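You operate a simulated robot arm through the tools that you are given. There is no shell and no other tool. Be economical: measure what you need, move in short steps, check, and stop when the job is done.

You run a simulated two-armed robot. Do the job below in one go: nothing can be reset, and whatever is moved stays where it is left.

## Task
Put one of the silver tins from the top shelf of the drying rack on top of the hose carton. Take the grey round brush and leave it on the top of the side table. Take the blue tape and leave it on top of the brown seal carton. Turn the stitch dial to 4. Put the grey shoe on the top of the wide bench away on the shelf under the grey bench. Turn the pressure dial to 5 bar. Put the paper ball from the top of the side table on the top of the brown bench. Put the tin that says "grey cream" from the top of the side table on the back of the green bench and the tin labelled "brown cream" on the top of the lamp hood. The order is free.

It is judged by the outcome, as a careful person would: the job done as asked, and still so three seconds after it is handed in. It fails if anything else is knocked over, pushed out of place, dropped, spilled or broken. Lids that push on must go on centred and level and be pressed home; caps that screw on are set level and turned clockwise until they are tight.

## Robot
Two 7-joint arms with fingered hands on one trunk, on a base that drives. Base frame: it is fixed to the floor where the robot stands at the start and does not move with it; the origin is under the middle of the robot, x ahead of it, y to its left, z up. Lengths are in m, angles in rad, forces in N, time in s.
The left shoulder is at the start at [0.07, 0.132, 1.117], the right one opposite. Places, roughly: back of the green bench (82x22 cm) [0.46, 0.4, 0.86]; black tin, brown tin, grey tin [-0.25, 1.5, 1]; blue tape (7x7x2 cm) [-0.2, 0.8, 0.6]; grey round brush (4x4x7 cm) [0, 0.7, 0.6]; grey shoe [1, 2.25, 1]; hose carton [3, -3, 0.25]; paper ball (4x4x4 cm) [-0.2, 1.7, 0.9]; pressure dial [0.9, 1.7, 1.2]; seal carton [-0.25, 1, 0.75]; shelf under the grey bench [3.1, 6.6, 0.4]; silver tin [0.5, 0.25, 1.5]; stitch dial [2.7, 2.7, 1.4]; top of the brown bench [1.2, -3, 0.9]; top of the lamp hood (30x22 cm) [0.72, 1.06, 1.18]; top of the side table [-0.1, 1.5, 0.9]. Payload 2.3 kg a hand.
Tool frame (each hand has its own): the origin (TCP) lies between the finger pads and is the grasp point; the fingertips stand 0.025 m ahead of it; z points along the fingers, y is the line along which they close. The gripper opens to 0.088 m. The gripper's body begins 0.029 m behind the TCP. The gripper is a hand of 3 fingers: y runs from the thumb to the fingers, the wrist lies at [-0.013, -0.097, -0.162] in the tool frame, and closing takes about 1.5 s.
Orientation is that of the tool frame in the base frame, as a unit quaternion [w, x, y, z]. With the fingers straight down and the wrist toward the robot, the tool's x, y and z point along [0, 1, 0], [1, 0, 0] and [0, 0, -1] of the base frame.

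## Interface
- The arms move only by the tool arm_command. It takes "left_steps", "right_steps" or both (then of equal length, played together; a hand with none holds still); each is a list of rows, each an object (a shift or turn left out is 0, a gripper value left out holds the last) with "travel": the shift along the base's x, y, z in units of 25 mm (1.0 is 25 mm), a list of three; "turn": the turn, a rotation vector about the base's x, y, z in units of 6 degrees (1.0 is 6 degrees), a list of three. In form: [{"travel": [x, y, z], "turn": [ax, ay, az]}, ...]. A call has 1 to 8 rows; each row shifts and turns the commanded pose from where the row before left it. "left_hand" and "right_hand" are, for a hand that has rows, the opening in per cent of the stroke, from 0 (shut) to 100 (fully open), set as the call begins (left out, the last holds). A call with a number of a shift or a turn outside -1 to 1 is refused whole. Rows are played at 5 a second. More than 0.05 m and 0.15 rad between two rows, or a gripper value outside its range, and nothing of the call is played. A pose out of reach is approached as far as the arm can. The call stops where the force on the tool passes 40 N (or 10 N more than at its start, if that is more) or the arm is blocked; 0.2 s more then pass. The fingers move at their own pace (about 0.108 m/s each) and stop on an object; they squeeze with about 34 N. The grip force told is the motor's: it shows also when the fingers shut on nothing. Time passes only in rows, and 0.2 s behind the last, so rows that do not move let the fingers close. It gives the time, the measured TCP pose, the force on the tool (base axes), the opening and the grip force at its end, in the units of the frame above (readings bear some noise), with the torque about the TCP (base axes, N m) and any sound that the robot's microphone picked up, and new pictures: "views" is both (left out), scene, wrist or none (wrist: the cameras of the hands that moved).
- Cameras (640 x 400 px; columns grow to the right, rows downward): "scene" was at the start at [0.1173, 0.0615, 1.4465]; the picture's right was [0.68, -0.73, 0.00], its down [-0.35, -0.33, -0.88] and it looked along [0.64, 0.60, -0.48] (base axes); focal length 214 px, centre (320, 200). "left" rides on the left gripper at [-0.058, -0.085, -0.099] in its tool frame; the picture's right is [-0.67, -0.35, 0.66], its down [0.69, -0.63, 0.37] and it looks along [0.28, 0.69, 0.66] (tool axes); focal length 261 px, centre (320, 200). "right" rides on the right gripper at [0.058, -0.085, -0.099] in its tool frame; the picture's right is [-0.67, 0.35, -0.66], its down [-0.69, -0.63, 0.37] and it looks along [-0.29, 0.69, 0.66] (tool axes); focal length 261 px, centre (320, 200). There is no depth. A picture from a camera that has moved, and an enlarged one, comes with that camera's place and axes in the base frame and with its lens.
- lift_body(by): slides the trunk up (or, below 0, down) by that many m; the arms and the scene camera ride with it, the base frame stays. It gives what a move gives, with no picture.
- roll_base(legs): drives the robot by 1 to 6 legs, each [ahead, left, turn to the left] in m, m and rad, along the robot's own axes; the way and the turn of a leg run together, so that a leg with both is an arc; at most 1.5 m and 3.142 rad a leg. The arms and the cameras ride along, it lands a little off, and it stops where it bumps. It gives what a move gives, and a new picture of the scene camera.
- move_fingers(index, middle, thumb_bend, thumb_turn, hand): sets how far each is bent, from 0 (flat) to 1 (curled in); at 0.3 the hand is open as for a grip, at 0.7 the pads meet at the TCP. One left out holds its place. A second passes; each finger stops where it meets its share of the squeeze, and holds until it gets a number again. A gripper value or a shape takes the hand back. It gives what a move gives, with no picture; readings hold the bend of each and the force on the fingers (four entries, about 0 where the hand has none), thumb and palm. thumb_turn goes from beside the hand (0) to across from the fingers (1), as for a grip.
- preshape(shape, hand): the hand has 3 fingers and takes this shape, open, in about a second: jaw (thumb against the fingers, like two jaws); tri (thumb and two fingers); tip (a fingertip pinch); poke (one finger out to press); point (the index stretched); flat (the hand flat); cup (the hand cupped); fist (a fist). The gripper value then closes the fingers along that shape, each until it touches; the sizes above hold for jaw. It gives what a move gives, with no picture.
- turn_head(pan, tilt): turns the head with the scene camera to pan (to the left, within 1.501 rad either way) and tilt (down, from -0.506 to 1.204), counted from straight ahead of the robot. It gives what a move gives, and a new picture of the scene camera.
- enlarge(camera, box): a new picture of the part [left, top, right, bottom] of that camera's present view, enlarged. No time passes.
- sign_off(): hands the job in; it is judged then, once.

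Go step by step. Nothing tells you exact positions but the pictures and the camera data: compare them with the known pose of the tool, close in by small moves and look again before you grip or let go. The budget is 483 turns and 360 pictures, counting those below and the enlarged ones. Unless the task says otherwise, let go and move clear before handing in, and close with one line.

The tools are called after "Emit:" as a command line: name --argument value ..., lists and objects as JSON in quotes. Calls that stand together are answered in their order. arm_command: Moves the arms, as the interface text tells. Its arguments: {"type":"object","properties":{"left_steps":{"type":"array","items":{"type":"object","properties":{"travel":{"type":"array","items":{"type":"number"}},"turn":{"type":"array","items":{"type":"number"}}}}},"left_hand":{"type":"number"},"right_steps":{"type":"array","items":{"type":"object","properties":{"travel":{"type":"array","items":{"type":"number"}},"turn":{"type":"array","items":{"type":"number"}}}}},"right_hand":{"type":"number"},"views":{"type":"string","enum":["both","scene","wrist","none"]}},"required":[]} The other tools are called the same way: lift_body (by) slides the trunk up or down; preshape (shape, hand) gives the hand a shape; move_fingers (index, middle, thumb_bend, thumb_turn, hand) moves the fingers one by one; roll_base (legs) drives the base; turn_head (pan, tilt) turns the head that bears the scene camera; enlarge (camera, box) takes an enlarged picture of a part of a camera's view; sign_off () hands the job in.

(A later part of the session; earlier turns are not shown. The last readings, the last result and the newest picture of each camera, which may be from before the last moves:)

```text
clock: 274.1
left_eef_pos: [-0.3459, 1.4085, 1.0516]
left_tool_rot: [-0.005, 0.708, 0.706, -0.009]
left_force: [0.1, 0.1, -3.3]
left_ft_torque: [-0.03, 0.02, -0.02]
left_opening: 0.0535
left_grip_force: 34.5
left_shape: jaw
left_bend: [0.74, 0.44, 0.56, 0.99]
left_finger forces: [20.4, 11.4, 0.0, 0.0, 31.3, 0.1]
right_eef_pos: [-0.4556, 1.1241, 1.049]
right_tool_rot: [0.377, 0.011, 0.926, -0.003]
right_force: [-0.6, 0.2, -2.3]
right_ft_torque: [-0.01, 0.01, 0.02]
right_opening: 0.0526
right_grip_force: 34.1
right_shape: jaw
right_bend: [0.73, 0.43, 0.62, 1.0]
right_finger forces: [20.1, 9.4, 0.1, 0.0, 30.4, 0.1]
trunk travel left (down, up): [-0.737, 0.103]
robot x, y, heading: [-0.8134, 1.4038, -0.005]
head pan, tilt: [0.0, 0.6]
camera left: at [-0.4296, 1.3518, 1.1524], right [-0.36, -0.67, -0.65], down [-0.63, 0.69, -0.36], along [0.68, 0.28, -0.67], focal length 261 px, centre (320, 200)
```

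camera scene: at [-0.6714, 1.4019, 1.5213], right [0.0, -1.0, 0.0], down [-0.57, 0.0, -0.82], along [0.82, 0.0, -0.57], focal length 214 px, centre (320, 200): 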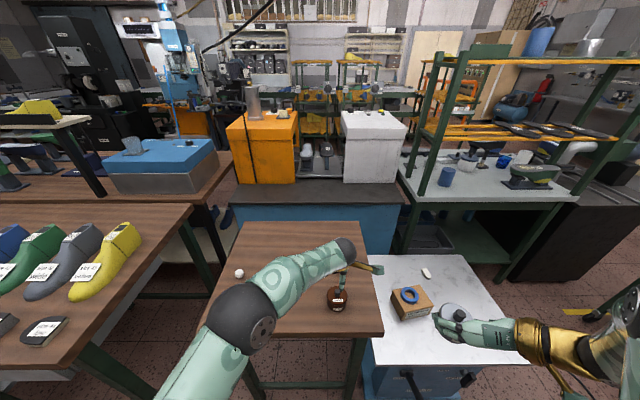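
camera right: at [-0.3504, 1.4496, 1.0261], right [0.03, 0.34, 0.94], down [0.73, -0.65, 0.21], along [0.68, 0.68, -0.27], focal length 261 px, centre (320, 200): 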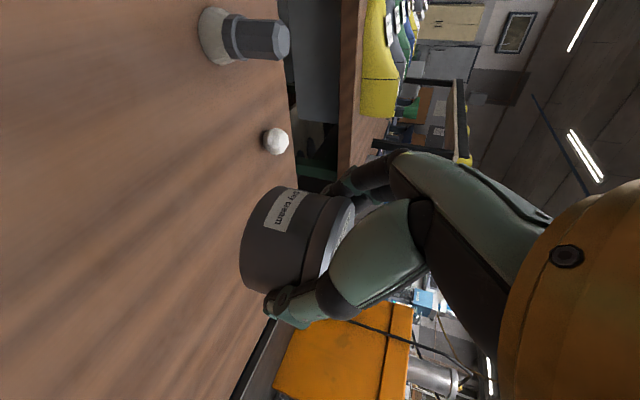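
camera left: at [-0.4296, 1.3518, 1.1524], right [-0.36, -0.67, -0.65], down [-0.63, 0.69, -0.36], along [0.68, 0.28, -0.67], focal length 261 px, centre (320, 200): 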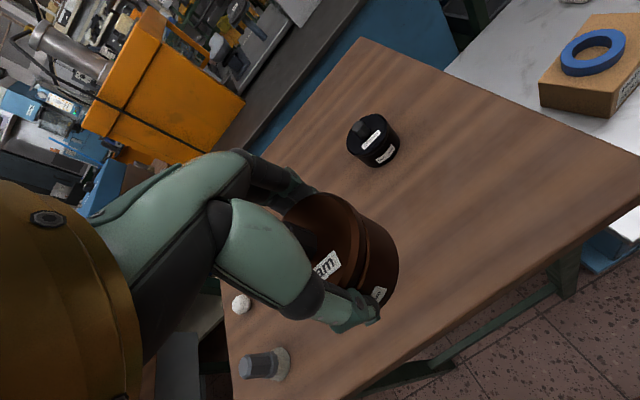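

Both tins are held. I pull the left hand in, then drive around to the front of the green bench.

Emit:
arm_command --left_steps '[{"travel": [-0.6, 1, 0]}, {"travel": [-0.6, 1, 0]}, {"travel": [-0.6, 1, 0]}, {"travel": [-0.6, 1, 0]}, {"travel": [-0.6, 1, 0]}, {"travel": [0, 0.5, 0]}]' --views "none"

Emit:
roll_base --legs '[[-0.3, 0, 0], [0, -1.15, 0], [0.55, 0, 0]]'

Emit:
turn_head --pan 0.1 --tilt 0.45

```text
clock: 275.5
left_eef_pos: [-0.4199, 1.5467, 1.0505]
left_tool_rot: [-0.005, 0.709, 0.705, -0.009]
left_force: [-0.6, -0.9, -3.4]
left_ft_torque: [-0.02, 0.0, -0.03]
left_opening: 0.0535
left_grip_force: 34.1
left_shape: jaw
left_bend: [0.74, 0.44, 0.56, 0.99]
left_finger forces: [20.4, 11.4, 0.1, 0.0, 31.3, 0.0]
right_eef_pos: [-0.4554, 1.1246, 1.0501]
right_tool_rot: [0.377, 0.012, 0.926, -0.003]
right_force: [-0.1, -1.2, -3.5]
right_ft_torque: [0.01, 0.04, -0.01]
right_opening: 0.0525
right_grip_force: 34.1
right_shape: jaw
right_bend: [0.73, 0.43, 0.62, 1.0]
right_finger forces: [20.1, 9.4, 0.1, 0.1, 30.5, 0.0]
trunk travel left (down, up): [-0.737, 0.103]
robot x, y, heading: [-0.8112, 1.4077, -0.001]
head pan, tilt: [0.0, 0.6]
```

```text
clock: 285.8
left_eef_pos: [-0.1678, 0.3711, 1.0508]
left_tool_rot: [-0.005, 0.715, 0.699, -0.007]
left_force: [-0.9, 0.6, -3.4]
left_ft_torque: [-0.05, -0.01, 0.0]
left_opening: 0.0535
left_grip_force: 33.9
left_shape: jaw
left_bend: [0.74, 0.44, 0.56, 0.99]
left_finger forces: [20.5, 11.4, 0.0, 0.1, 31.3, 0.1]
right_eef_pos: [-0.2118, -0.0506, 1.051]
right_tool_rot: [0.378, 0.021, 0.925, -0.005]
right_force: [-0.6, 0.5, -3.3]
right_ft_torque: [0.0, 0.03, -0.04]
right_opening: 0.0526
right_grip_force: 34.3
right_shape: jaw
right_bend: [0.73, 0.43, 0.62, 1.0]
right_finger forces: [19.9, 9.4, 0.0, 0.0, 30.3, 0.0]
trunk travel left (down, up): [-0.737, 0.103]
robot x, y, heading: [-0.5607, 0.2388, -0.021]
head pan, tilt: [0.0, 0.6]
camera scene: at [-0.422, 0.2324, 1.4994], right [-0.02, -1.0, 0.0], down [-0.56, 0.01, -0.83], along [0.82, -0.02, -0.56], focal length 214 px, centre (320, 200)
```

scene: 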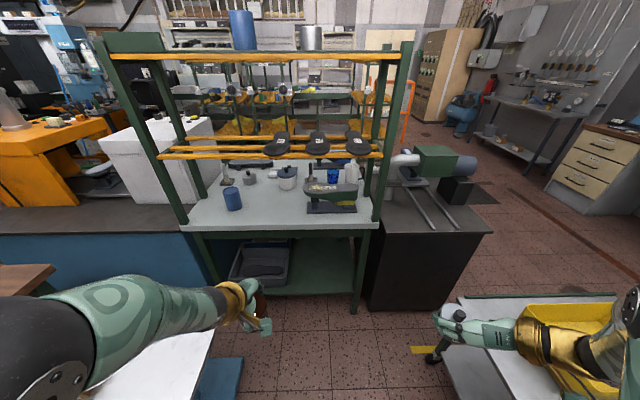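

```text
clock: 286.5
left_eef_pos: [-0.1669, 0.3724, 1.0513]
left_tool_rot: [-0.006, 0.715, 0.699, -0.009]
left_force: [0.2, 0.5, -2.6]
left_ft_torque: [-0.02, 0.02, 0.0]
left_opening: 0.0537
left_grip_force: 34.1
left_shape: jaw
left_bend: [0.74, 0.44, 0.56, 0.99]
left_finger forces: [20.5, 11.4, 0.1, 0.0, 31.1, 0.1]
right_eef_pos: [-0.2099, -0.0499, 1.05]
right_tool_rot: [0.377, 0.021, 0.926, -0.006]
right_force: [0.2, 1.0, -3.3]
right_ft_torque: [0.0, 0.03, 0.01]
right_opening: 0.0525
right_grip_force: 34.1
right_shape: jaw
right_bend: [0.73, 0.43, 0.62, 1.0]
right_finger forces: [20.1, 9.4, 0.1, 0.0, 30.3, 0.1]
trunk travel left (down, up): [-0.737, 0.103]
robot x, y, heading: [-0.5617, 0.237, -0.019]
head pan, tilt: [0.099, 0.45]
camera scene: at [-0.417, 0.2415, 1.5127], right [0.08, -1.0, 0.0], down [-0.44, -0.03, -0.9], along [0.9, 0.07, -0.44], focal length 214 px, centre (320, 200)
```

scene: 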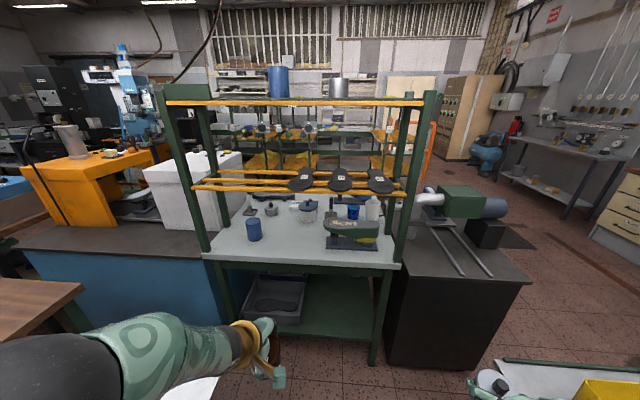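

I can see the bench with several things at its back. I zoom in to find a free spot and the back edge.

Emit:
enlarge --camera "scene" --box '[190, 160, 430, 310]'

```text
2.67 times, centred on (310, 235) of scene
camera zoom: at [-0.417, 0.2415, 1.5127], right [0.08, -1.0, 0.0], down [-0.44, -0.03, -0.9], along [0.9, 0.07, -0.44], focal length 572 px, centre (347, 107)
```

zoom: 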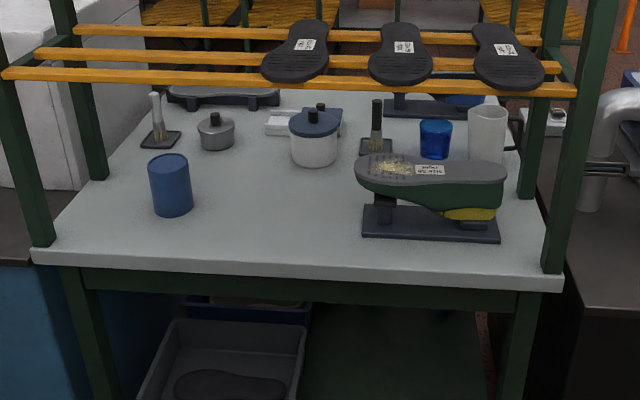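

The "back" strip lies right under the rack (x 0.35–0.57). A free spot is at about (0.44, 0.45), left of the jig and right of the blue can. I approach turned slightly left.

Emit:
roll_base --legs '[[0, 0, 0.37], [0.22, -0.05, 0]]'

Emit:
arm_command --right_steps '[{"travel": [0, 1, 0]}, {"travel": [0, 1, 0]}, {"travel": [0, 1, 0]}, {"travel": [0.3, 1, -0.8]}, {"travel": [0.4, 1, -0.8]}, {"travel": [0.4, 1, -0.8]}, {"travel": [0.4, 1, -0.8]}, {"travel": [0, 0, 0]}]' --views "scene"

```text
clock: 289.3
left_eef_pos: [-0.0225, 0.5287, 1.0531]
left_tool_rot: [-0.002, 0.577, 0.817, -0.008]
left_force: [0.2, -0.1, -2.8]
left_ft_torque: [-0.03, 0.0, 0.01]
left_opening: 0.0535
left_grip_force: 33.5
left_shape: jaw
left_bend: [0.74, 0.44, 0.56, 0.99]
left_finger forces: [20.3, 11.3, 0.0, 0.0, 31.1, 0.0]
right_eef_pos: [0.0863, 0.1185, 1.0495]
right_tool_rot: [0.374, -0.146, 0.914, 0.061]
right_force: [-0.3, -0.7, -3.2]
right_ft_torque: [0.02, 0.02, 0.01]
right_opening: 0.0525
right_grip_force: 34.1
right_shape: jaw
right_bend: [0.73, 0.43, 0.62, 1.0]
right_finger forces: [20.0, 9.3, 0.0, 0.0, 30.4, 0.0]
trunk travel left (down, up): [-0.737, 0.103]
robot x, y, heading: [-0.3419, 0.2584, 0.345]
head pan, tilt: [0.099, 0.45]
camera scene: at [-0.2115, 0.3169, 1.5132], right [0.43, -0.9, 0.0], down [-0.39, -0.19, -0.9], along [0.81, 0.38, -0.43], focal length 214 px, centre (320, 200)
```

scene: 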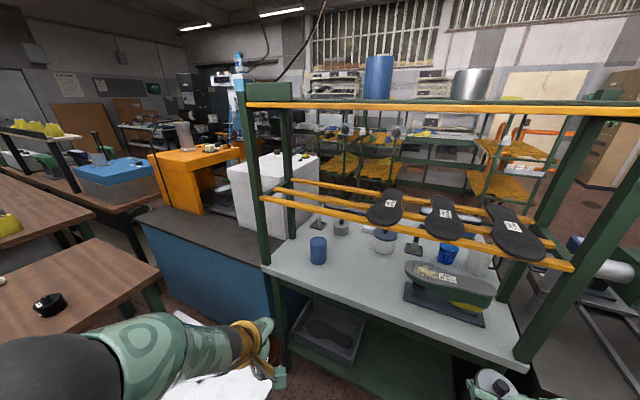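

```text
clock: 291.1
left_eef_pos: [-0.0192, 0.5275, 1.0509]
left_tool_rot: [-0.004, 0.577, 0.817, -0.009]
left_force: [0.4, 0.6, -3.3]
left_ft_torque: [0.0, -0.06, 0.03]
left_opening: 0.0534
left_grip_force: 34.8
left_shape: jaw
left_bend: [0.74, 0.44, 0.56, 0.99]
left_finger forces: [20.4, 11.3, 0.0, 0.0, 31.2, 0.0]
right_eef_pos: [0.1262, 0.2946, 0.9701]
right_tool_rot: [0.372, -0.147, 0.914, 0.063]
right_force: [-0.2, 0.1, -2.9]
right_ft_torque: [0.0, 0.04, 0.03]
right_opening: 0.0523
right_grip_force: 33.9
right_shape: jaw
right_bend: [0.73, 0.43, 0.63, 1.0]
right_finger forces: [20.0, 9.2, 0.0, 0.0, 30.5, 0.0]
trunk travel left (down, up): [-0.737, 0.103]
robot x, y, heading: [-0.3416, 0.2602, 0.343]
head pan, tilt: [0.099, 0.45]
camera scene: at [-0.2081, 0.3174, 1.5128], right [0.43, -0.9, 0.0], down [-0.39, -0.19, -0.9], along [0.81, 0.38, -0.44], focal length 214 px, centre (320, 200)
```

scene: 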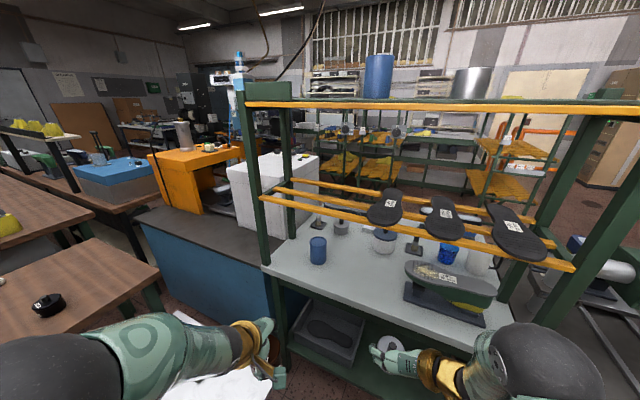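

Emit:
roll_base --legs '[[0.22, 0, 0]]'

Emit:
enlarge --camera "right" --box '[0, 0, 640, 400]'

```text
clock: 292.8
left_eef_pos: [0.1864, 0.6001, 1.0515]
left_tool_rot: [-0.003, 0.579, 0.815, -0.009]
left_force: [-0.2, 0.0, -2.8]
left_ft_torque: [-0.01, -0.02, -0.01]
left_opening: 0.0531
left_grip_force: 34.4
left_shape: jaw
left_bend: [0.74, 0.44, 0.56, 0.99]
left_finger forces: [20.4, 11.3, 0.0, 0.0, 31.1, 0.0]
right_eef_pos: [0.3352, 0.3633, 0.971]
right_tool_rot: [0.372, -0.146, 0.914, 0.061]
right_force: [-0.7, -1.4, -3.6]
right_ft_torque: [0.01, 0.0, 0.03]
right_opening: 0.0525
right_grip_force: 33.6
right_shape: jaw
right_bend: [0.73, 0.43, 0.63, 1.0]
right_finger forces: [20.0, 9.3, 0.0, 0.0, 30.4, 0.0]
trunk travel left (down, up): [-0.737, 0.103]
robot x, y, heading: [-0.1339, 0.336, 0.335]
head pan, tilt: [0.099, 0.45]
camera scene: at [-0.0022, 0.3903, 1.5131], right [0.42, -0.91, 0.0], down [-0.39, -0.18, -0.9], along [0.82, 0.38, -0.43], focal length 214 px, centre (320, 200)
```

scene: 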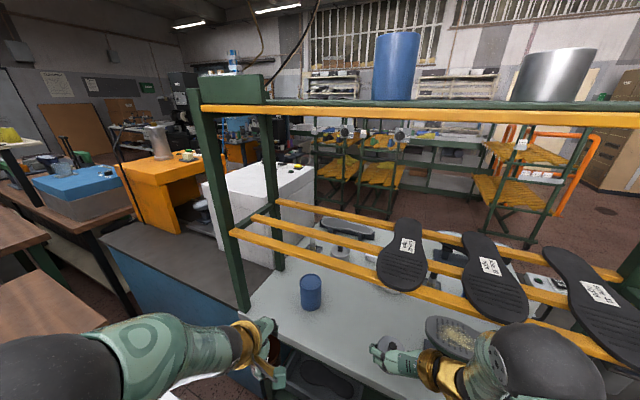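

```text
1.00 times, centred on (320, 200) of right (not enlarged: the box is as wide or as high as the picture)
camera zoom: at [0.2557, 0.2512, 1.0022], right [-0.09, 0.33, 0.94], down [0.91, -0.37, 0.22], along [0.42, 0.87, -0.27], focal length 261 px, centre (320, 200)
```

zoom: 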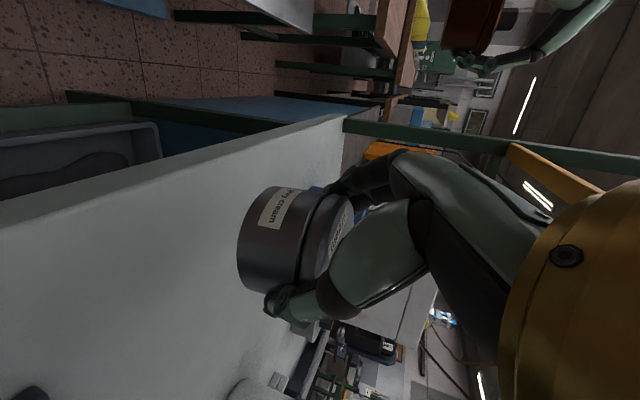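

Emit:
arm_command --right_steps '[{"travel": [0.9, 0.75, 0]}, {"travel": [0.9, 0.75, 0]}, {"travel": [0.9, 0.75, 0]}, {"travel": [0.9, 0.75, -0.5]}, {"travel": [0, 0, -0.7]}, {"travel": [0, 0, -0.6]}, {"travel": [0, 0, 0]}]' --views "both"

```text
clock: 294.4
left_eef_pos: [0.1883, 0.6013, 1.05]
left_tool_rot: [-0.004, 0.579, 0.816, -0.01]
left_force: [0.1, -0.9, -2.4]
left_ft_torque: [0.01, -0.02, -0.04]
left_opening: 0.0534
left_grip_force: 33.7
left_shape: jaw
left_bend: [0.74, 0.44, 0.56, 0.99]
left_finger forces: [20.4, 11.3, 0.0, 0.0, 31.1, 0.0]
right_eef_pos: [0.4266, 0.4411, 0.9233]
right_tool_rot: [0.372, -0.146, 0.915, 0.061]
right_force: [0.0, -0.5, -3.0]
right_ft_torque: [-0.02, 0.06, -0.01]
right_opening: 0.0524
right_grip_force: 34.0
right_shape: jaw
right_bend: [0.73, 0.43, 0.63, 1.0]
right_finger forces: [20.0, 9.2, 0.0, 0.1, 30.3, 0.0]
trunk travel left (down, up): [-0.737, 0.103]
robot x, y, heading: [-0.1365, 0.3326, 0.335]
head pan, tilt: [0.099, 0.45]
camera scene: at [0.0015, 0.3917, 1.5127], right [0.42, -0.91, 0.0], down [-0.4, -0.19, -0.9], along [0.81, 0.38, -0.44], focal length 214 px, centre (320, 200)
camera right: at [0.348, 0.328, 0.9552], right [-0.09, 0.33, 0.94], down [0.91, -0.37, 0.21], along [0.41, 0.87, -0.27], focal length 261 px, centre (320, 200)
```

scene: 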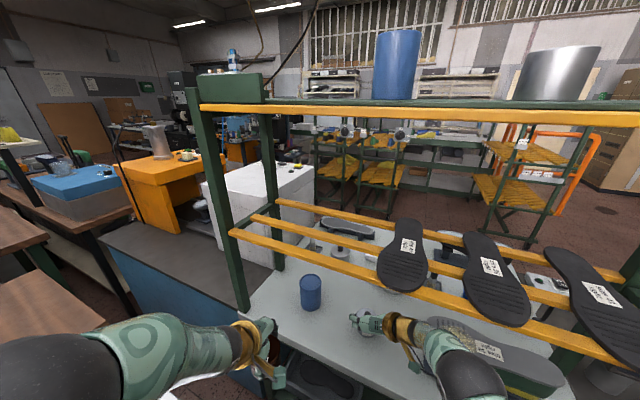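
right: 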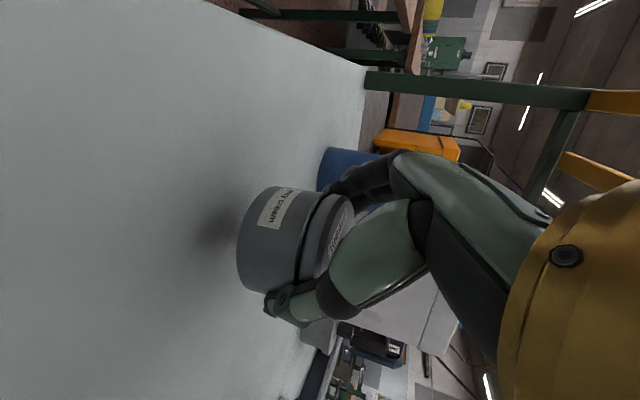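

Emit:
arm_command --right_steps '[{"travel": [0, 0, -0.6]}, {"travel": [0, 0, -0.2]}, {"travel": [0, 0, -0.2]}, {"travel": [0, 0, -0.1]}, {"travel": [0, 0, 0]}]' --views "none"

```text
clock: 295.6
left_eef_pos: [0.1897, 0.6001, 1.0505]
left_tool_rot: [-0.003, 0.578, 0.816, -0.01]
left_force: [-1.0, -0.4, -3.1]
left_ft_torque: [-0.04, -0.02, 0.0]
left_opening: 0.0537
left_grip_force: 33.6
left_shape: jaw
left_bend: [0.74, 0.44, 0.56, 0.99]
left_finger forces: [20.3, 11.2, 0.0, 0.0, 31.1, 0.0]
right_eef_pos: [0.4271, 0.4396, 0.8977]
right_tool_rot: [0.372, -0.146, 0.915, 0.062]
right_force: [0.7, -0.2, -1.4]
right_ft_torque: [-0.02, 0.03, -0.03]
right_opening: 0.0521
right_grip_force: 33.6
right_shape: jaw
right_bend: [0.74, 0.43, 0.63, 1.0]
right_finger forces: [19.9, 10.1, 0.1, 0.0, 30.7, 0.0]
trunk travel left (down, up): [-0.737, 0.103]
robot x, y, heading: [-0.1341, 0.3331, 0.34]
head pan, tilt: [0.099, 0.45]
```

Emit:
arm_command --right_steps '[{"travel": [0, 0, -0.1]}, {"travel": [0, 0, 0]}]' --views "wrist"

```text
clock: 296.2
left_eef_pos: [0.1892, 0.6004, 1.0507]
left_tool_rot: [-0.003, 0.579, 0.815, -0.01]
left_force: [-0.1, 0.0, -4.3]
left_ft_torque: [-0.01, 0.01, 0.03]
left_opening: 0.0532
left_grip_force: 33.7
left_shape: jaw
left_bend: [0.74, 0.44, 0.56, 0.99]
left_finger forces: [20.4, 11.3, 0.0, 0.0, 31.1, 0.1]
right_eef_pos: [0.4264, 0.4405, 0.8959]
right_tool_rot: [0.372, -0.146, 0.914, 0.062]
right_force: [1.1, -0.2, 3.4]
right_ft_torque: [0.06, 0.05, -0.01]
right_opening: 0.0522
right_grip_force: 34.1
right_shape: jaw
right_bend: [0.74, 0.43, 0.63, 1.0]
right_finger forces: [20.2, 11.3, 0.0, 0.1, 31.6, 0.1]
trunk travel left (down, up): [-0.737, 0.103]
robot x, y, heading: [-0.1315, 0.3357, 0.337]
head pan, tilt: [0.099, 0.45]
camera right: at [0.3474, 0.3268, 0.9265], right [-0.09, 0.33, 0.94], down [0.91, -0.37, 0.22], along [0.42, 0.87, -0.27], focal length 261 px, centre (320, 200)
```

right: 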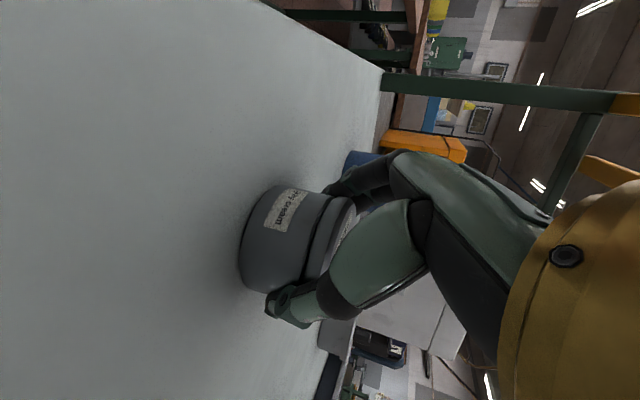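

The grey tin stands on the bench. I release and withdraw up-back along the fingers.

Emit:
arm_command --right_steps '[{"travel": [0, 0, 0]}, {"travel": [0, 0, 0]}, {"travel": [0, 0, 0]}, {"travel": [0, 0, 0]}, {"travel": [0, 0, 0]}]' --right_hand 100 --views "none"

Emit:
arm_command --right_steps '[{"travel": [-0.66, -0.24, 0.7]}, {"travel": [-0.66, -0.24, 0.7]}, {"travel": [-0.66, -0.24, 0.7]}, {"travel": [-0.8, -0.3, 0.2]}, {"travel": [-0.8, -0.3, 0]}, {"travel": [-0.8, -0.3, 0]}]' --views "both"

```text
clock: 297.4
left_eef_pos: [0.1888, 0.6001, 1.0503]
left_tool_rot: [-0.003, 0.578, 0.816, -0.009]
left_force: [-0.4, -0.6, -3.2]
left_ft_torque: [0.0, -0.02, 0.0]
left_opening: 0.0537
left_grip_force: 33.9
left_shape: jaw
left_bend: [0.74, 0.44, 0.56, 0.99]
left_finger forces: [20.4, 11.2, 0.0, 0.0, 31.1, 0.0]
right_eef_pos: [0.4255, 0.4394, 0.8952]
right_tool_rot: [0.372, -0.146, 0.915, 0.061]
right_force: [-1.1, -0.3, -0.6]
right_ft_torque: [0.01, 0.02, -0.01]
right_opening: 0.0874
right_grip_force: 0.0
right_shape: jaw
right_bend: [0.3, 0.3, 0.3, 0.98]
right_finger forces: [0.0, 0.0, 0.1, 0.0, 0.0, 0.1]
trunk travel left (down, up): [-0.737, 0.103]
robot x, y, heading: [-0.1333, 0.3317, 0.338]
head pan, tilt: [0.099, 0.45]
heard: snap
```

```text
clock: 298.8
left_eef_pos: [0.1878, 0.6006, 1.0512]
left_tool_rot: [-0.004, 0.579, 0.815, -0.009]
left_force: [-0.2, 0.6, -3.3]
left_ft_torque: [0.0, -0.05, -0.02]
left_opening: 0.0537
left_grip_force: 34.3
left_shape: jaw
left_bend: [0.74, 0.44, 0.56, 0.99]
left_finger forces: [20.3, 11.3, 0.0, 0.1, 31.2, 0.0]
right_eef_pos: [0.3168, 0.4005, 0.9541]
right_tool_rot: [0.372, -0.146, 0.914, 0.062]
right_force: [0.1, 0.1, 0.2]
right_ft_torque: [-0.01, 0.02, 0.0]
right_opening: 0.0874
right_grip_force: 0.1
right_shape: jaw
right_bend: [0.3, 0.3, 0.3, 0.98]
right_finger forces: [0.0, 0.0, 0.1, 0.0, 0.0, 0.1]
trunk travel left (down, up): [-0.737, 0.103]
robot x, y, heading: [-0.128, 0.3336, 0.339]
head pan, tilt: [0.099, 0.45]
camera scene: at [-0.0004, 0.3912, 1.5129], right [0.42, -0.91, 0.0], down [-0.39, -0.19, -0.9], along [0.81, 0.38, -0.44], focal length 214 px, centre (320, 200)
camera right: at [0.2376, 0.2872, 0.9854], right [-0.09, 0.33, 0.94], down [0.91, -0.37, 0.22], along [0.42, 0.87, -0.27], focal length 261 px, centre (320, 200)
```

scene: 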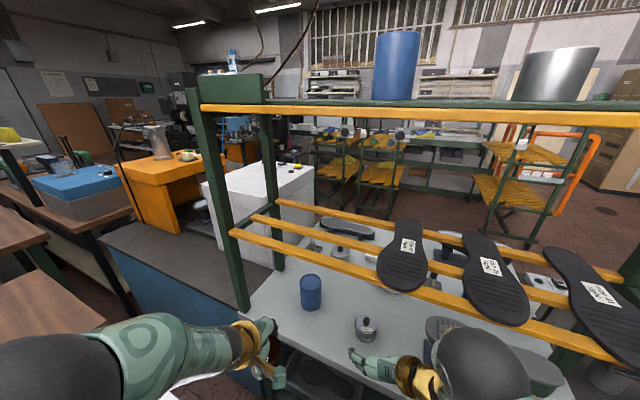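
right: 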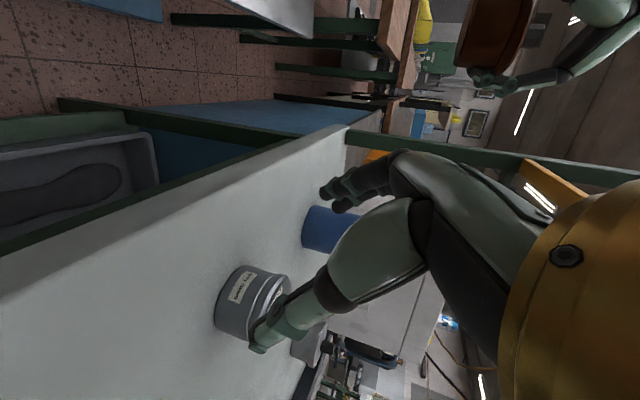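

Emit:
enlarge --camera "scene" --box '[320, 290, 420, 352]'

```text
6.40 times, centred on (370, 321) of scene
camera zoom: at [-0.0004, 0.3912, 1.5129], right [0.42, -0.91, 0.0], down [-0.39, -0.19, -0.9], along [0.81, 0.38, -0.44], focal length 1373 px, centre (0, -574)
```

zoom: 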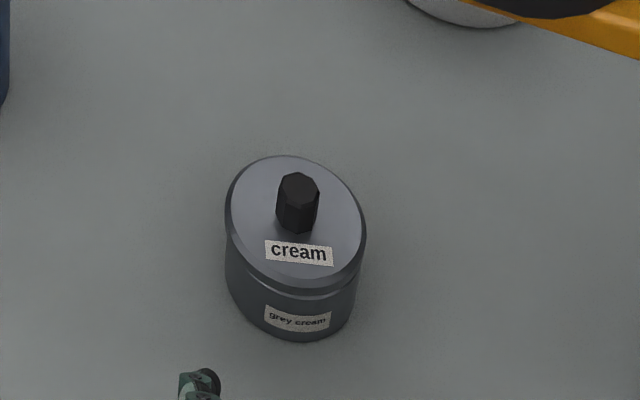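

The grey tin is in place. Next the brown tin to the lamp hood, from the east side: I back out and go round by the south.

Emit:
roll_base --legs '[[-0.35, 0, 0], [0, 0, -0.34], [-0.6, 0, 0], [0, -1.45, 0], [0, -0.65, 0]]'

```text
clock: 315.2
left_eef_pos: [-0.6611, -1.74, 1.0505]
left_tool_rot: [-0.005, 0.707, 0.707, -0.009]
left_force: [-0.1, 0.7, -2.9]
left_ft_torque: [0.0, 0.02, -0.03]
left_opening: 0.0536
left_grip_force: 33.9
left_shape: jaw
left_bend: [0.74, 0.44, 0.57, 0.99]
left_finger forces: [20.4, 11.3, 0.0, 0.0, 31.0, 0.0]
right_eef_pos: [-0.6059, -1.9709, 0.9534]
right_tool_rot: [0.377, 0.01, 0.926, -0.003]
right_force: [-0.4, -0.7, -0.4]
right_ft_torque: [-0.03, -0.01, 0.01]
right_opening: 0.0873
right_grip_force: 0.0
right_shape: jaw
right_bend: [0.3, 0.3, 0.3, 0.98]
right_finger forces: [0.0, 0.0, 0.0, 0.0, 0.1, 0.0]
trunk travel left (down, up): [-0.737, 0.103]
robot x, y, heading: [-1.0525, -1.8863, 0.004]
head pan, tilt: [0.099, 0.45]
camera scene: at [-0.908, -1.8741, 1.5128], right [0.1, -0.99, 0.0], down [-0.43, -0.04, -0.9], along [0.9, 0.09, -0.44], focal length 214 px, centre (320, 200)
```

scene: 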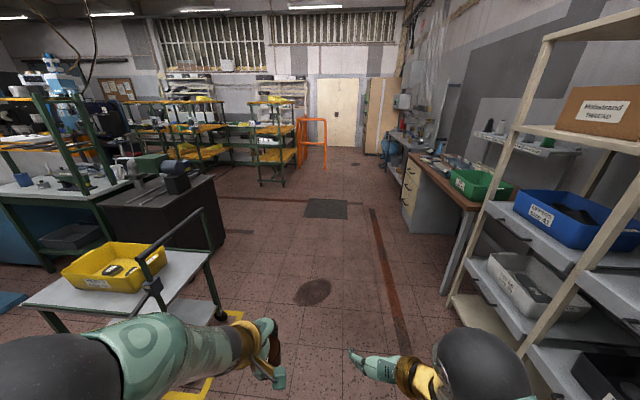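

Emit:
roll_base --legs '[[1.5, 0.05, 0], [1.0, 0, 0], [0, 0, 1.567]]'

Emit:
turn_head --pan 0.0 --tilt 0.3

```text
refused: leg 1 is longer than a leg can be; nothing moved
```

```text
clock: 315.9
left_eef_pos: [-0.6616, -1.7413, 1.0512]
left_tool_rot: [-0.005, 0.707, 0.707, -0.009]
left_force: [0.1, -0.5, -2.2]
left_ft_torque: [-0.03, 0.0, 0.03]
left_opening: 0.0539
left_grip_force: 34.3
left_shape: jaw
left_bend: [0.74, 0.44, 0.57, 0.99]
left_finger forces: [20.4, 11.3, 0.0, 0.0, 30.9, 0.1]
right_eef_pos: [-0.6062, -1.9726, 0.9528]
right_tool_rot: [0.377, 0.01, 0.926, -0.002]
right_force: [-0.6, 0.2, 0.8]
right_ft_torque: [0.0, 0.01, 0.04]
right_opening: 0.0873
right_grip_force: 0.1
right_shape: jaw
right_bend: [0.3, 0.3, 0.3, 0.98]
right_finger forces: [0.0, 0.0, 0.0, 0.1, 0.0, 0.1]
trunk travel left (down, up): [-0.737, 0.103]
robot x, y, heading: [-1.0502, -1.8856, -0.001]
head pan, tilt: [0.0, 0.3]
camera scene: at [-0.9061, -1.8846, 1.5267], right [0.0, -1.0, 0.0], down [-0.3, 0.0, -0.95], along [0.95, 0.0, -0.3], focal length 214 px, centre (320, 200)
```

scene: 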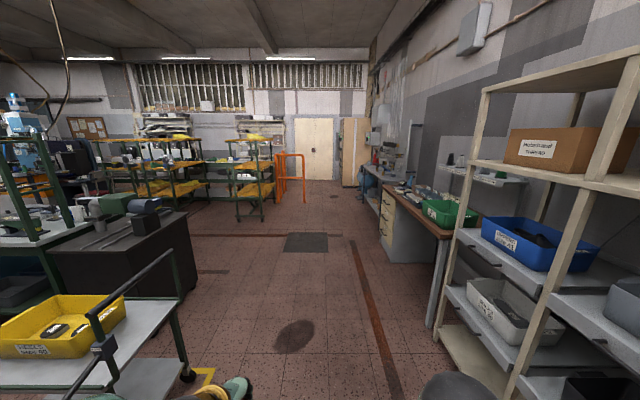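

Emit:
roll_base --legs '[[1.45, 0, 0], [1.05, 0, 0], [0, 0, 1.571]]'

```text
clock: 332.1
left_eef_pos: [1.3446, -1.5143, 1.0513]
left_tool_rot: [0.002, 0.004, 1.0, -0.011]
left_force: [-0.3, -0.1, -3.3]
left_ft_torque: [-0.02, -0.01, 0.01]
left_opening: 0.0531
left_grip_force: 34.3
left_shape: jaw
left_bend: [0.74, 0.44, 0.57, 0.99]
left_finger forces: [20.1, 11.2, 0.0, 0.0, 30.5, 0.1]
right_eef_pos: [1.577, -1.4616, 0.954]
right_tool_rot: [0.27, -0.644, 0.666, 0.263]
right_force: [0.2, 0.2, 0.4]
right_ft_torque: [0.0, 0.0, 0.03]
right_opening: 0.0875
right_grip_force: 0.0
right_shape: jaw
right_bend: [0.3, 0.3, 0.3, 0.98]
right_finger forces: [0.0, 0.1, 0.0, 0.0, 0.1, 0.0]
trunk travel left (down, up): [-0.737, 0.103]
robot x, y, heading: [1.4864, -1.9068, 1.566]
head pan, tilt: [0.0, 0.3]
camera scene: at [1.4866, -1.7619, 1.5268], right [1.0, -0.01, 0.0], down [0.0, -0.3, -0.95], along [0.01, 0.95, -0.3], focal length 214 px, centre (320, 200)
```

scene: 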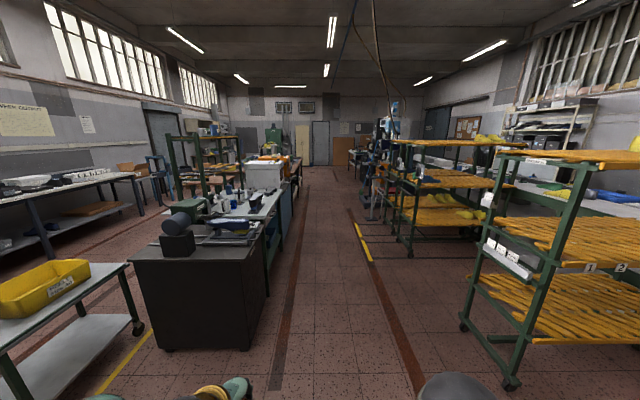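

A clear central aisle. I drive north to the lamp hood's level and turn to face west.

Emit:
roll_base --legs '[[1.45, 0, 0], [1.45, 0, 0], [0, 0, 1.571]]'

Emit:
turn_head --pan 0.0 --tilt 0.45

```text
clock: 349.9
left_eef_pos: [1.1081, 0.8235, 1.0499]
left_tool_rot: [-0.008, 0.716, -0.698, 0.005]
left_force: [-0.6, -0.7, -2.7]
left_ft_torque: [0.06, 0.03, 0.01]
left_opening: 0.0527
left_grip_force: 33.7
left_shape: jaw
left_bend: [0.74, 0.44, 0.57, 0.99]
left_finger forces: [20.1, 10.9, 0.1, 0.0, 30.2, 0.1]
right_eef_pos: [1.0468, 1.0533, 0.9529]
right_tool_rot: [0.004, 0.926, 0.004, -0.377]
right_force: [-0.4, -0.6, -0.7]
right_ft_torque: [-0.02, -0.01, -0.01]
right_opening: 0.0877
right_grip_force: 0.1
right_shape: jaw
right_bend: [0.3, 0.3, 0.3, 0.98]
right_finger forces: [0.1, 0.0, 0.1, 0.0, 0.0, 0.0]
trunk travel left (down, up): [-0.737, 0.103]
robot x, y, heading: [1.4939, 0.9767, -3.115]
head pan, tilt: [0.0, 0.3]
camera scene: at [1.3504, 0.9735, 1.5268], right [-0.03, 1.0, 0.0], down [0.3, 0.01, -0.95], along [-0.95, -0.03, -0.3], focal length 214 px, centre (320, 200)
```

scene: 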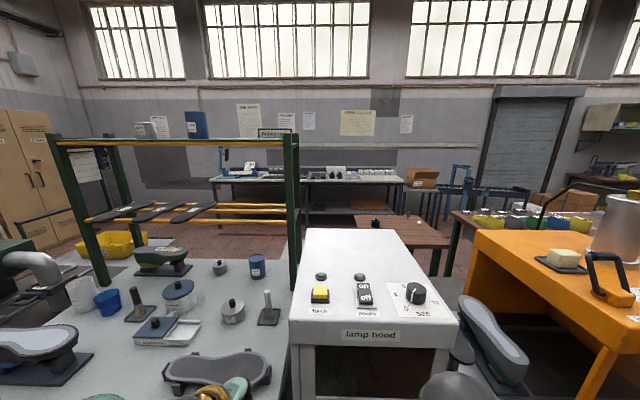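

```text
clock: 350.6
left_eef_pos: [1.1083, 0.8234, 1.051]
left_tool_rot: [-0.009, 0.717, -0.697, 0.005]
left_force: [-0.6, -0.7, -3.2]
left_ft_torque: [-0.01, 0.0, 0.0]
left_opening: 0.0526
left_grip_force: 33.5
left_shape: jaw
left_bend: [0.74, 0.44, 0.57, 0.99]
left_finger forces: [20.1, 11.0, 0.0, 0.0, 30.2, 0.0]
right_eef_pos: [1.0472, 1.0529, 0.9548]
right_tool_rot: [0.003, 0.926, 0.003, -0.376]
right_force: [-0.2, 0.5, -0.2]
right_ft_torque: [-0.01, 0.01, -0.03]
right_opening: 0.0878
right_grip_force: 0.1
right_shape: jaw
right_bend: [0.3, 0.3, 0.3, 0.98]
right_finger forces: [0.1, 0.0, 0.1, 0.0, 0.1, 0.0]
trunk travel left (down, up): [-0.737, 0.103]
robot x, y, heading: [1.4925, 0.9786, -3.109]
head pan, tilt: [0.0, 0.45]
camera scene: at [1.3519, 0.9733, 1.5129], right [-0.03, 1.0, 0.0], down [0.44, 0.01, -0.9], along [-0.9, -0.03, -0.44], focal length 214 px, centre (320, 200)
```

scene: 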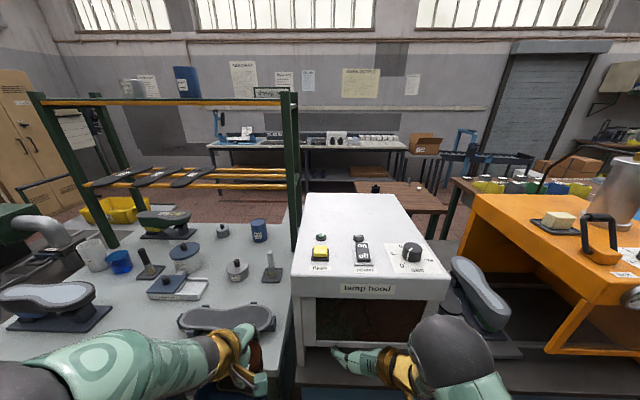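

The lamp hood's flat top lies behind its controls (x ≈0.61–0.83, y ≈0.91–1.21, z 1.18). I raise the trunk and both hands before approaching.

Emit:
lift_body --by 0.1

Emit:
arm_command --right_steps '[{"travel": [0.5, 0.3, 1]}, {"travel": [0.5, 0.3, 1]}, {"travel": [0.5, 0.3, 1]}, {"travel": [0, 0.3, 1]}, {"travel": [0, 0.3, 1]}, {"travel": [0, 0, 1]}, {"travel": [0, 0, 1]}, {"travel": [0, 0, 1]}]' --left_steps '[{"travel": [0, 0, 1]}, {"travel": [0, 0, 1]}, {"travel": [0, 0, 1]}, {"travel": [0, 0, 1]}, {"travel": [0, 0, 1]}, {"travel": [0, 0, 1]}, {"travel": [0, 0, 1]}, {"travel": [0, 0, 0]}]' --views "none"

```text
clock: 351.9
left_eef_pos: [1.1097, 0.8239, 1.1497]
left_tool_rot: [-0.008, 0.717, -0.697, 0.004]
left_force: [0.4, 0.0, -3.3]
left_ft_torque: [0.01, -0.02, 0.01]
left_opening: 0.0527
left_grip_force: 34.1
left_shape: jaw
left_bend: [0.74, 0.44, 0.57, 0.99]
left_finger forces: [20.1, 11.0, 0.0, 0.0, 30.3, 0.0]
right_eef_pos: [1.0478, 1.0528, 1.0537]
right_tool_rot: [0.003, 0.926, 0.003, -0.378]
right_force: [-0.1, -0.7, 0.3]
right_ft_torque: [-0.02, 0.01, -0.03]
right_opening: 0.0875
right_grip_force: 0.0
right_shape: jaw
right_bend: [0.3, 0.3, 0.3, 0.98]
right_finger forces: [0.0, 0.0, 0.0, 0.0, 0.1, 0.0]
trunk travel left (down, up): [-0.837, 0.003]
robot x, y, heading: [1.4928, 0.9792, -3.11]
head pan, tilt: [0.0, 0.45]
```

```text
clock: 353.7
left_eef_pos: [1.1077, 0.8252, 1.2008]
left_tool_rot: [-0.009, 0.717, -0.697, 0.004]
left_force: [-0.8, 0.0, -2.3]
left_ft_torque: [0.02, 0.0, 0.01]
left_opening: 0.053
left_grip_force: 34.1
left_shape: jaw
left_bend: [0.74, 0.44, 0.57, 0.99]
left_finger forces: [20.1, 10.9, 0.0, 0.0, 30.4, 0.0]
left hand out of reach, approached as far as the arm can: row 3, 4, 5, 6, 7
right_eef_pos: [1.0848, 1.0908, 1.2538]
right_tool_rot: [0.002, 0.926, 0.002, -0.377]
right_force: [-0.3, 1.0, 0.5]
right_ft_torque: [0.02, -0.02, 0.03]
right_opening: 0.0874
right_grip_force: 0.0
right_shape: jaw
right_bend: [0.3, 0.3, 0.3, 0.98]
right_finger forces: [0.1, 0.1, 0.0, 0.1, 0.1, 0.0]
trunk travel left (down, up): [-0.837, 0.003]
robot x, y, heading: [1.494, 0.9799, -3.109]
head pan, tilt: [0.0, 0.45]
```

Emit:
arm_command --left_steps '[{"travel": [-1, 0, 0]}, {"travel": [-1, 0, 0.5]}, {"travel": [-1, 0, 1]}, {"travel": [-1, 0, 1]}, {"travel": [0, 0, 1]}, {"travel": [0, 0, 1]}, {"travel": [0, 0, 0]}]' --views "none"

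```text
clock: 355.3
left_eef_pos: [1.0064, 0.8264, 1.3134]
left_tool_rot: [-0.009, 0.717, -0.697, 0.005]
left_force: [-0.1, 0.6, -3.1]
left_ft_torque: [0.02, -0.01, -0.03]
left_opening: 0.0527
left_grip_force: 34.2
left_shape: jaw
left_bend: [0.74, 0.44, 0.57, 0.99]
left_finger forces: [20.1, 11.2, 0.0, 0.0, 30.3, 0.0]
right_eef_pos: [1.0837, 1.0917, 1.2526]
right_tool_rot: [0.003, 0.926, 0.003, -0.377]
right_force: [0.1, -0.1, -0.8]
right_ft_torque: [-0.03, 0.02, 0.0]
right_opening: 0.0875
right_grip_force: 0.1
right_shape: jaw
right_bend: [0.3, 0.3, 0.3, 0.98]
right_finger forces: [0.1, 0.1, 0.0, 0.1, 0.0, 0.0]
trunk travel left (down, up): [-0.837, 0.003]
robot x, y, heading: [1.4951, 0.9791, -3.114]
head pan, tilt: [0.0, 0.45]
```

Emit:
arm_command --right_steps '[{"travel": [1, 0.8, 0]}, {"travel": [1, 0.8, 0]}, {"travel": [1, 0.8, 0]}, {"travel": [1, 0.8, 0]}, {"travel": [0.5, 0.8, 0]}, {"travel": [0, 0, 0]}]' --views "scene"

```text
clock: 356.7
left_eef_pos: [1.0073, 0.8253, 1.3124]
left_tool_rot: [-0.009, 0.717, -0.697, 0.005]
left_force: [-0.8, 0.3, -3.1]
left_ft_torque: [0.02, 0.04, 0.0]
left_opening: 0.0524
left_grip_force: 33.8
left_shape: jaw
left_bend: [0.74, 0.44, 0.57, 0.99]
left_finger forces: [20.1, 11.1, 0.0, 0.0, 30.4, 0.0]
right_eef_pos: [1.1978, 1.1916, 1.2536]
right_tool_rot: [0.003, 0.926, 0.004, -0.377]
right_force: [0.0, -0.2, 0.2]
right_ft_torque: [-0.01, -0.01, 0.01]
right_opening: 0.0875
right_grip_force: 0.0
right_shape: jaw
right_bend: [0.3, 0.3, 0.3, 0.98]
right_finger forces: [0.1, 0.0, 0.0, 0.1, 0.0, 0.0]
trunk travel left (down, up): [-0.837, 0.003]
robot x, y, heading: [1.4948, 0.9748, -3.111]
head pan, tilt: [0.0, 0.45]
camera scene: at [1.3513, 0.9732, 1.6128], right [-0.03, 1.0, 0.0], down [0.44, 0.01, -0.9], along [-0.9, -0.03, -0.44], focal length 214 px, centre (320, 200)
```

scene: 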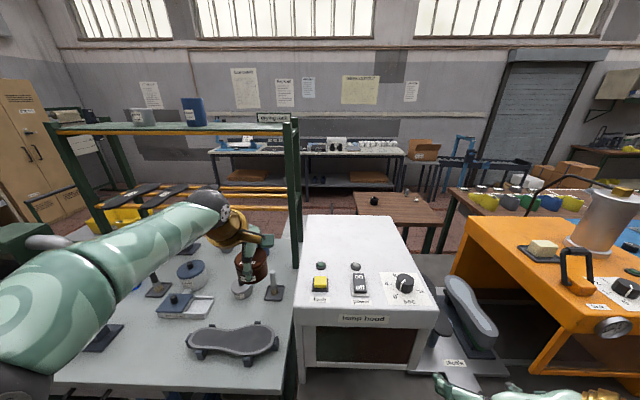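

Emit:
roll_base --legs '[[0, -0.13, 0], [0.13, 0, -0.03]]'

Emit:
arm_command --left_steps '[{"travel": [0, 1, 0]}, {"travel": [0, 1, 0]}, {"travel": [-0.5, 1, 0]}, {"travel": [-1, 1, 0]}, {"travel": [-1, 0.3, 0]}, {"travel": [-1, 0, 0]}, {"travel": [0, 0, 0]}]' --views "both"

```text
clock: 358.8
left_eef_pos: [0.8787, 0.9663, 1.316]
left_tool_rot: [0.007, -0.706, 0.708, -0.003]
left_force: [1.1, 0.6, -3.2]
left_ft_torque: [0.04, 0.01, 0.02]
left_opening: 0.0529
left_grip_force: 34.3
left_shape: jaw
left_bend: [0.74, 0.44, 0.57, 0.99]
left_finger forces: [20.1, 11.2, 0.0, 0.1, 30.5, 0.0]
right_eef_pos: [1.08, 1.3257, 1.2548]
right_tool_rot: [-0.002, 0.925, -0.01, -0.379]
right_force: [0.1, -0.8, -0.1]
right_ft_torque: [0.01, 0.0, 0.0]
right_opening: 0.0877
right_grip_force: 0.0
right_shape: jaw
right_bend: [0.3, 0.3, 0.3, 0.98]
right_finger forces: [0.0, 0.0, 0.0, 0.0, 0.0, 0.0]
trunk travel left (down, up): [-0.837, 0.003]
robot x, y, heading: [1.3648, 1.1066, -3.139]
head pan, tilt: [0.0, 0.45]
camera scene: at [1.2288, 1.1041, 1.6135], right [0.0, 1.0, 0.0], down [0.43, 0.0, -0.9], along [-0.9, 0.0, -0.43], focal length 214 px, centre (320, 200)
```

scene: 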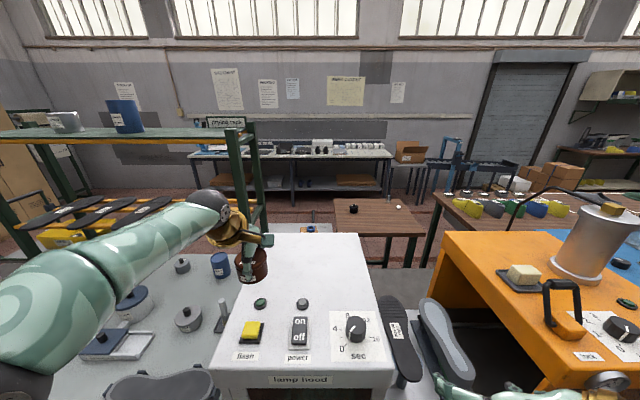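

```text
clock: 360.4
left_eef_pos: [0.8209, 1.064, 1.303]
left_tool_rot: [0.008, -0.707, 0.707, -0.006]
left_force: [-0.1, -0.7, -3.7]
left_ft_torque: [0.01, 0.02, 0.01]
left_opening: 0.0526
left_grip_force: 34.0
left_shape: jaw
left_bend: [0.74, 0.44, 0.57, 1.0]
left_finger forces: [20.1, 11.1, 0.1, 0.0, 30.2, 0.1]
left hand out of reach, approached as far as the arm can: row 5, 6
right_eef_pos: [1.0733, 1.3252, 1.2536]
right_tool_rot: [-0.001, 0.926, -0.01, -0.377]
right_force: [-0.3, 0.4, -0.7]
right_ft_torque: [-0.01, -0.02, -0.02]
right_opening: 0.0878
right_grip_force: 0.1
right_shape: jaw
right_bend: [0.3, 0.3, 0.3, 0.98]
right_finger forces: [0.0, 0.0, 0.0, 0.1, 0.1, 0.0]
trunk travel left (down, up): [-0.837, 0.003]
robot x, y, heading: [1.3641, 1.1081, -3.142]
head pan, tilt: [0.0, 0.45]
camera scene: at [1.2213, 1.1039, 1.6128], right [0.0, 1.0, 0.0], down [0.44, 0.0, -0.9], along [-0.9, 0.0, -0.44], focal length 214 px, centre (320, 200)
camera left: at [0.9039, 1.1213, 1.4032], right [0.36, 0.67, -0.65], down [0.64, -0.68, -0.36], along [-0.68, -0.28, -0.68], focal length 261 px, centre (320, 200)
```

scene: 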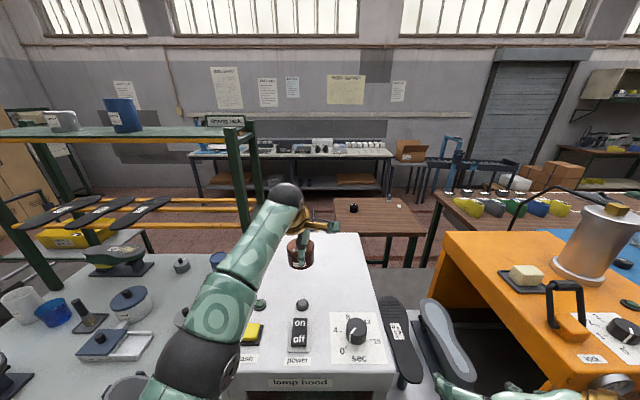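
left: 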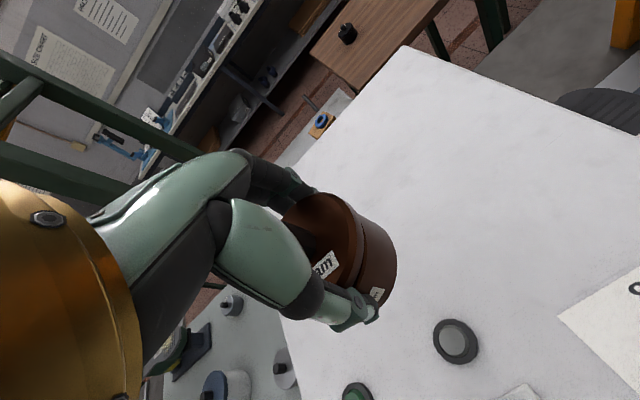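

I lower a bit (which gives reach), then extend to the middle of the hood top.

Emit:
arm_command --left_steps '[{"travel": [0, 0, -1]}, {"travel": [0, 0, -1]}, {"travel": [-1, 0, 0]}, {"travel": [-1, 0, 0]}, {"travel": [0, 0, 0]}]' --views "wrist"

```text
clock: 361.6
left_eef_pos: [0.7992, 1.0613, 1.2495]
left_tool_rot: [0.008, -0.707, 0.708, -0.006]
left_force: [-0.1, -0.3, -2.2]
left_ft_torque: [0.0, 0.01, 0.0]
left_opening: 0.0524
left_grip_force: 34.1
left_shape: jaw
left_bend: [0.74, 0.44, 0.57, 1.0]
left_finger forces: [20.0, 10.9, 0.0, 0.0, 30.1, 0.1]
left hand out of reach, approached as far as the arm can: row 3, 4
right_eef_pos: [1.0746, 1.3255, 1.2541]
right_tool_rot: [-0.001, 0.926, -0.011, -0.378]
right_force: [-0.3, -1.0, -1.0]
right_ft_torque: [0.03, 0.01, 0.04]
right_opening: 0.0876
right_grip_force: 0.0
right_shape: jaw
right_bend: [0.3, 0.3, 0.3, 0.98]
right_finger forces: [0.0, 0.0, 0.0, 0.1, 0.0, 0.0]
trunk travel left (down, up): [-0.837, 0.003]
robot x, y, heading: [1.3636, 1.1032, -3.142]
head pan, tilt: [0.0, 0.45]
camera left: at [0.8829, 1.118, 1.3504], right [0.36, 0.67, -0.65], down [0.64, -0.68, -0.36], along [-0.68, -0.28, -0.67], focal length 261 px, centre (320, 200)
```

left: 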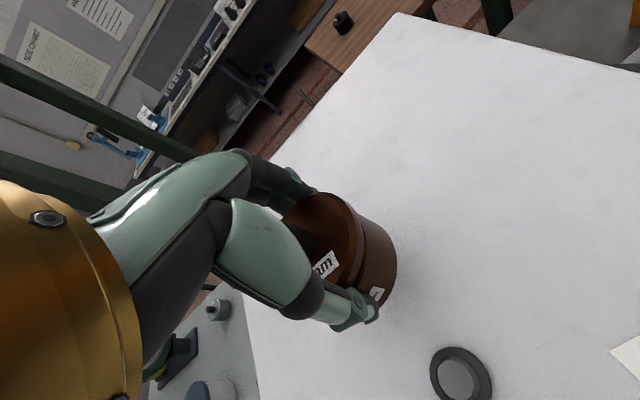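

Emit:
roll_base --legs '[[0.04, 0, 0]]'

Emit:
arm_command --left_steps '[{"travel": [0, 0, -0.6]}, {"travel": [0, 0, -0.3]}, {"travel": [0, 0, -0.15]}, {"travel": [0, 0, 0]}]' --views "none"

```text
clock: 362.5
left_eef_pos: [0.767, 1.062, 1.2528]
left_tool_rot: [0.007, -0.706, 0.708, -0.002]
left_force: [0.5, 0.4, -2.0]
left_ft_torque: [0.03, 0.02, -0.03]
left_opening: 0.0523
left_grip_force: 34.2
left_shape: jaw
left_bend: [0.74, 0.44, 0.57, 1.0]
left_finger forces: [19.9, 11.0, 0.0, 0.0, 30.3, 0.1]
right_eef_pos: [1.0424, 1.3246, 1.2555]
right_tool_rot: [-0.001, 0.925, -0.011, -0.381]
right_force: [0.3, 0.4, -1.1]
right_ft_torque: [0.0, 0.01, -0.06]
right_opening: 0.0875
right_grip_force: 0.0
right_shape: jaw
right_bend: [0.3, 0.3, 0.3, 0.98]
right_finger forces: [0.0, 0.0, 0.1, 0.1, 0.1, 0.1]
trunk travel left (down, up): [-0.837, 0.003]
robot x, y, heading: [1.3242, 1.1044, -3.143]
head pan, tilt: [0.0, 0.45]
camera scene: at [1.193, 1.1037, 1.6139], right [0.0, 1.0, 0.0], down [0.43, 0.0, -0.9], along [-0.9, 0.0, -0.43], focal length 214 px, centre (320, 200)
```

scene: 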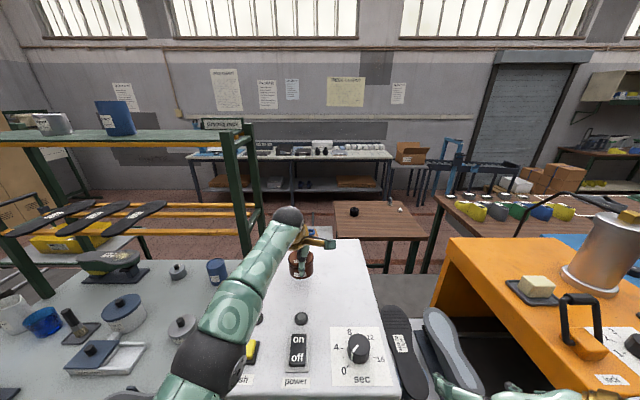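

```text
clock: 363.5
left_eef_pos: [0.7572, 1.0605, 1.2216]
left_tool_rot: [0.009, -0.706, 0.708, -0.006]
left_force: [0.2, -1.0, -3.6]
left_ft_torque: [0.02, -0.01, 0.02]
left_opening: 0.0525
left_grip_force: 34.5
left_shape: jaw
left_bend: [0.74, 0.44, 0.57, 1.0]
left_finger forces: [20.0, 10.9, 0.0, 0.1, 30.1, 0.1]
right_eef_pos: [1.0327, 1.3254, 1.2534]
right_tool_rot: [-0.002, 0.926, -0.01, -0.377]
right_force: [-0.1, -0.1, 1.0]
right_ft_torque: [0.01, -0.01, -0.01]
right_opening: 0.0877
right_grip_force: 0.1
right_shape: jaw
right_bend: [0.3, 0.3, 0.3, 0.98]
right_finger forces: [0.0, 0.0, 0.0, 0.1, 0.0, 0.1]
trunk travel left (down, up): [-0.837, 0.003]
robot x, y, heading: [1.3233, 1.1032, -3.136]
head pan, tilt: [0.0, 0.45]
```

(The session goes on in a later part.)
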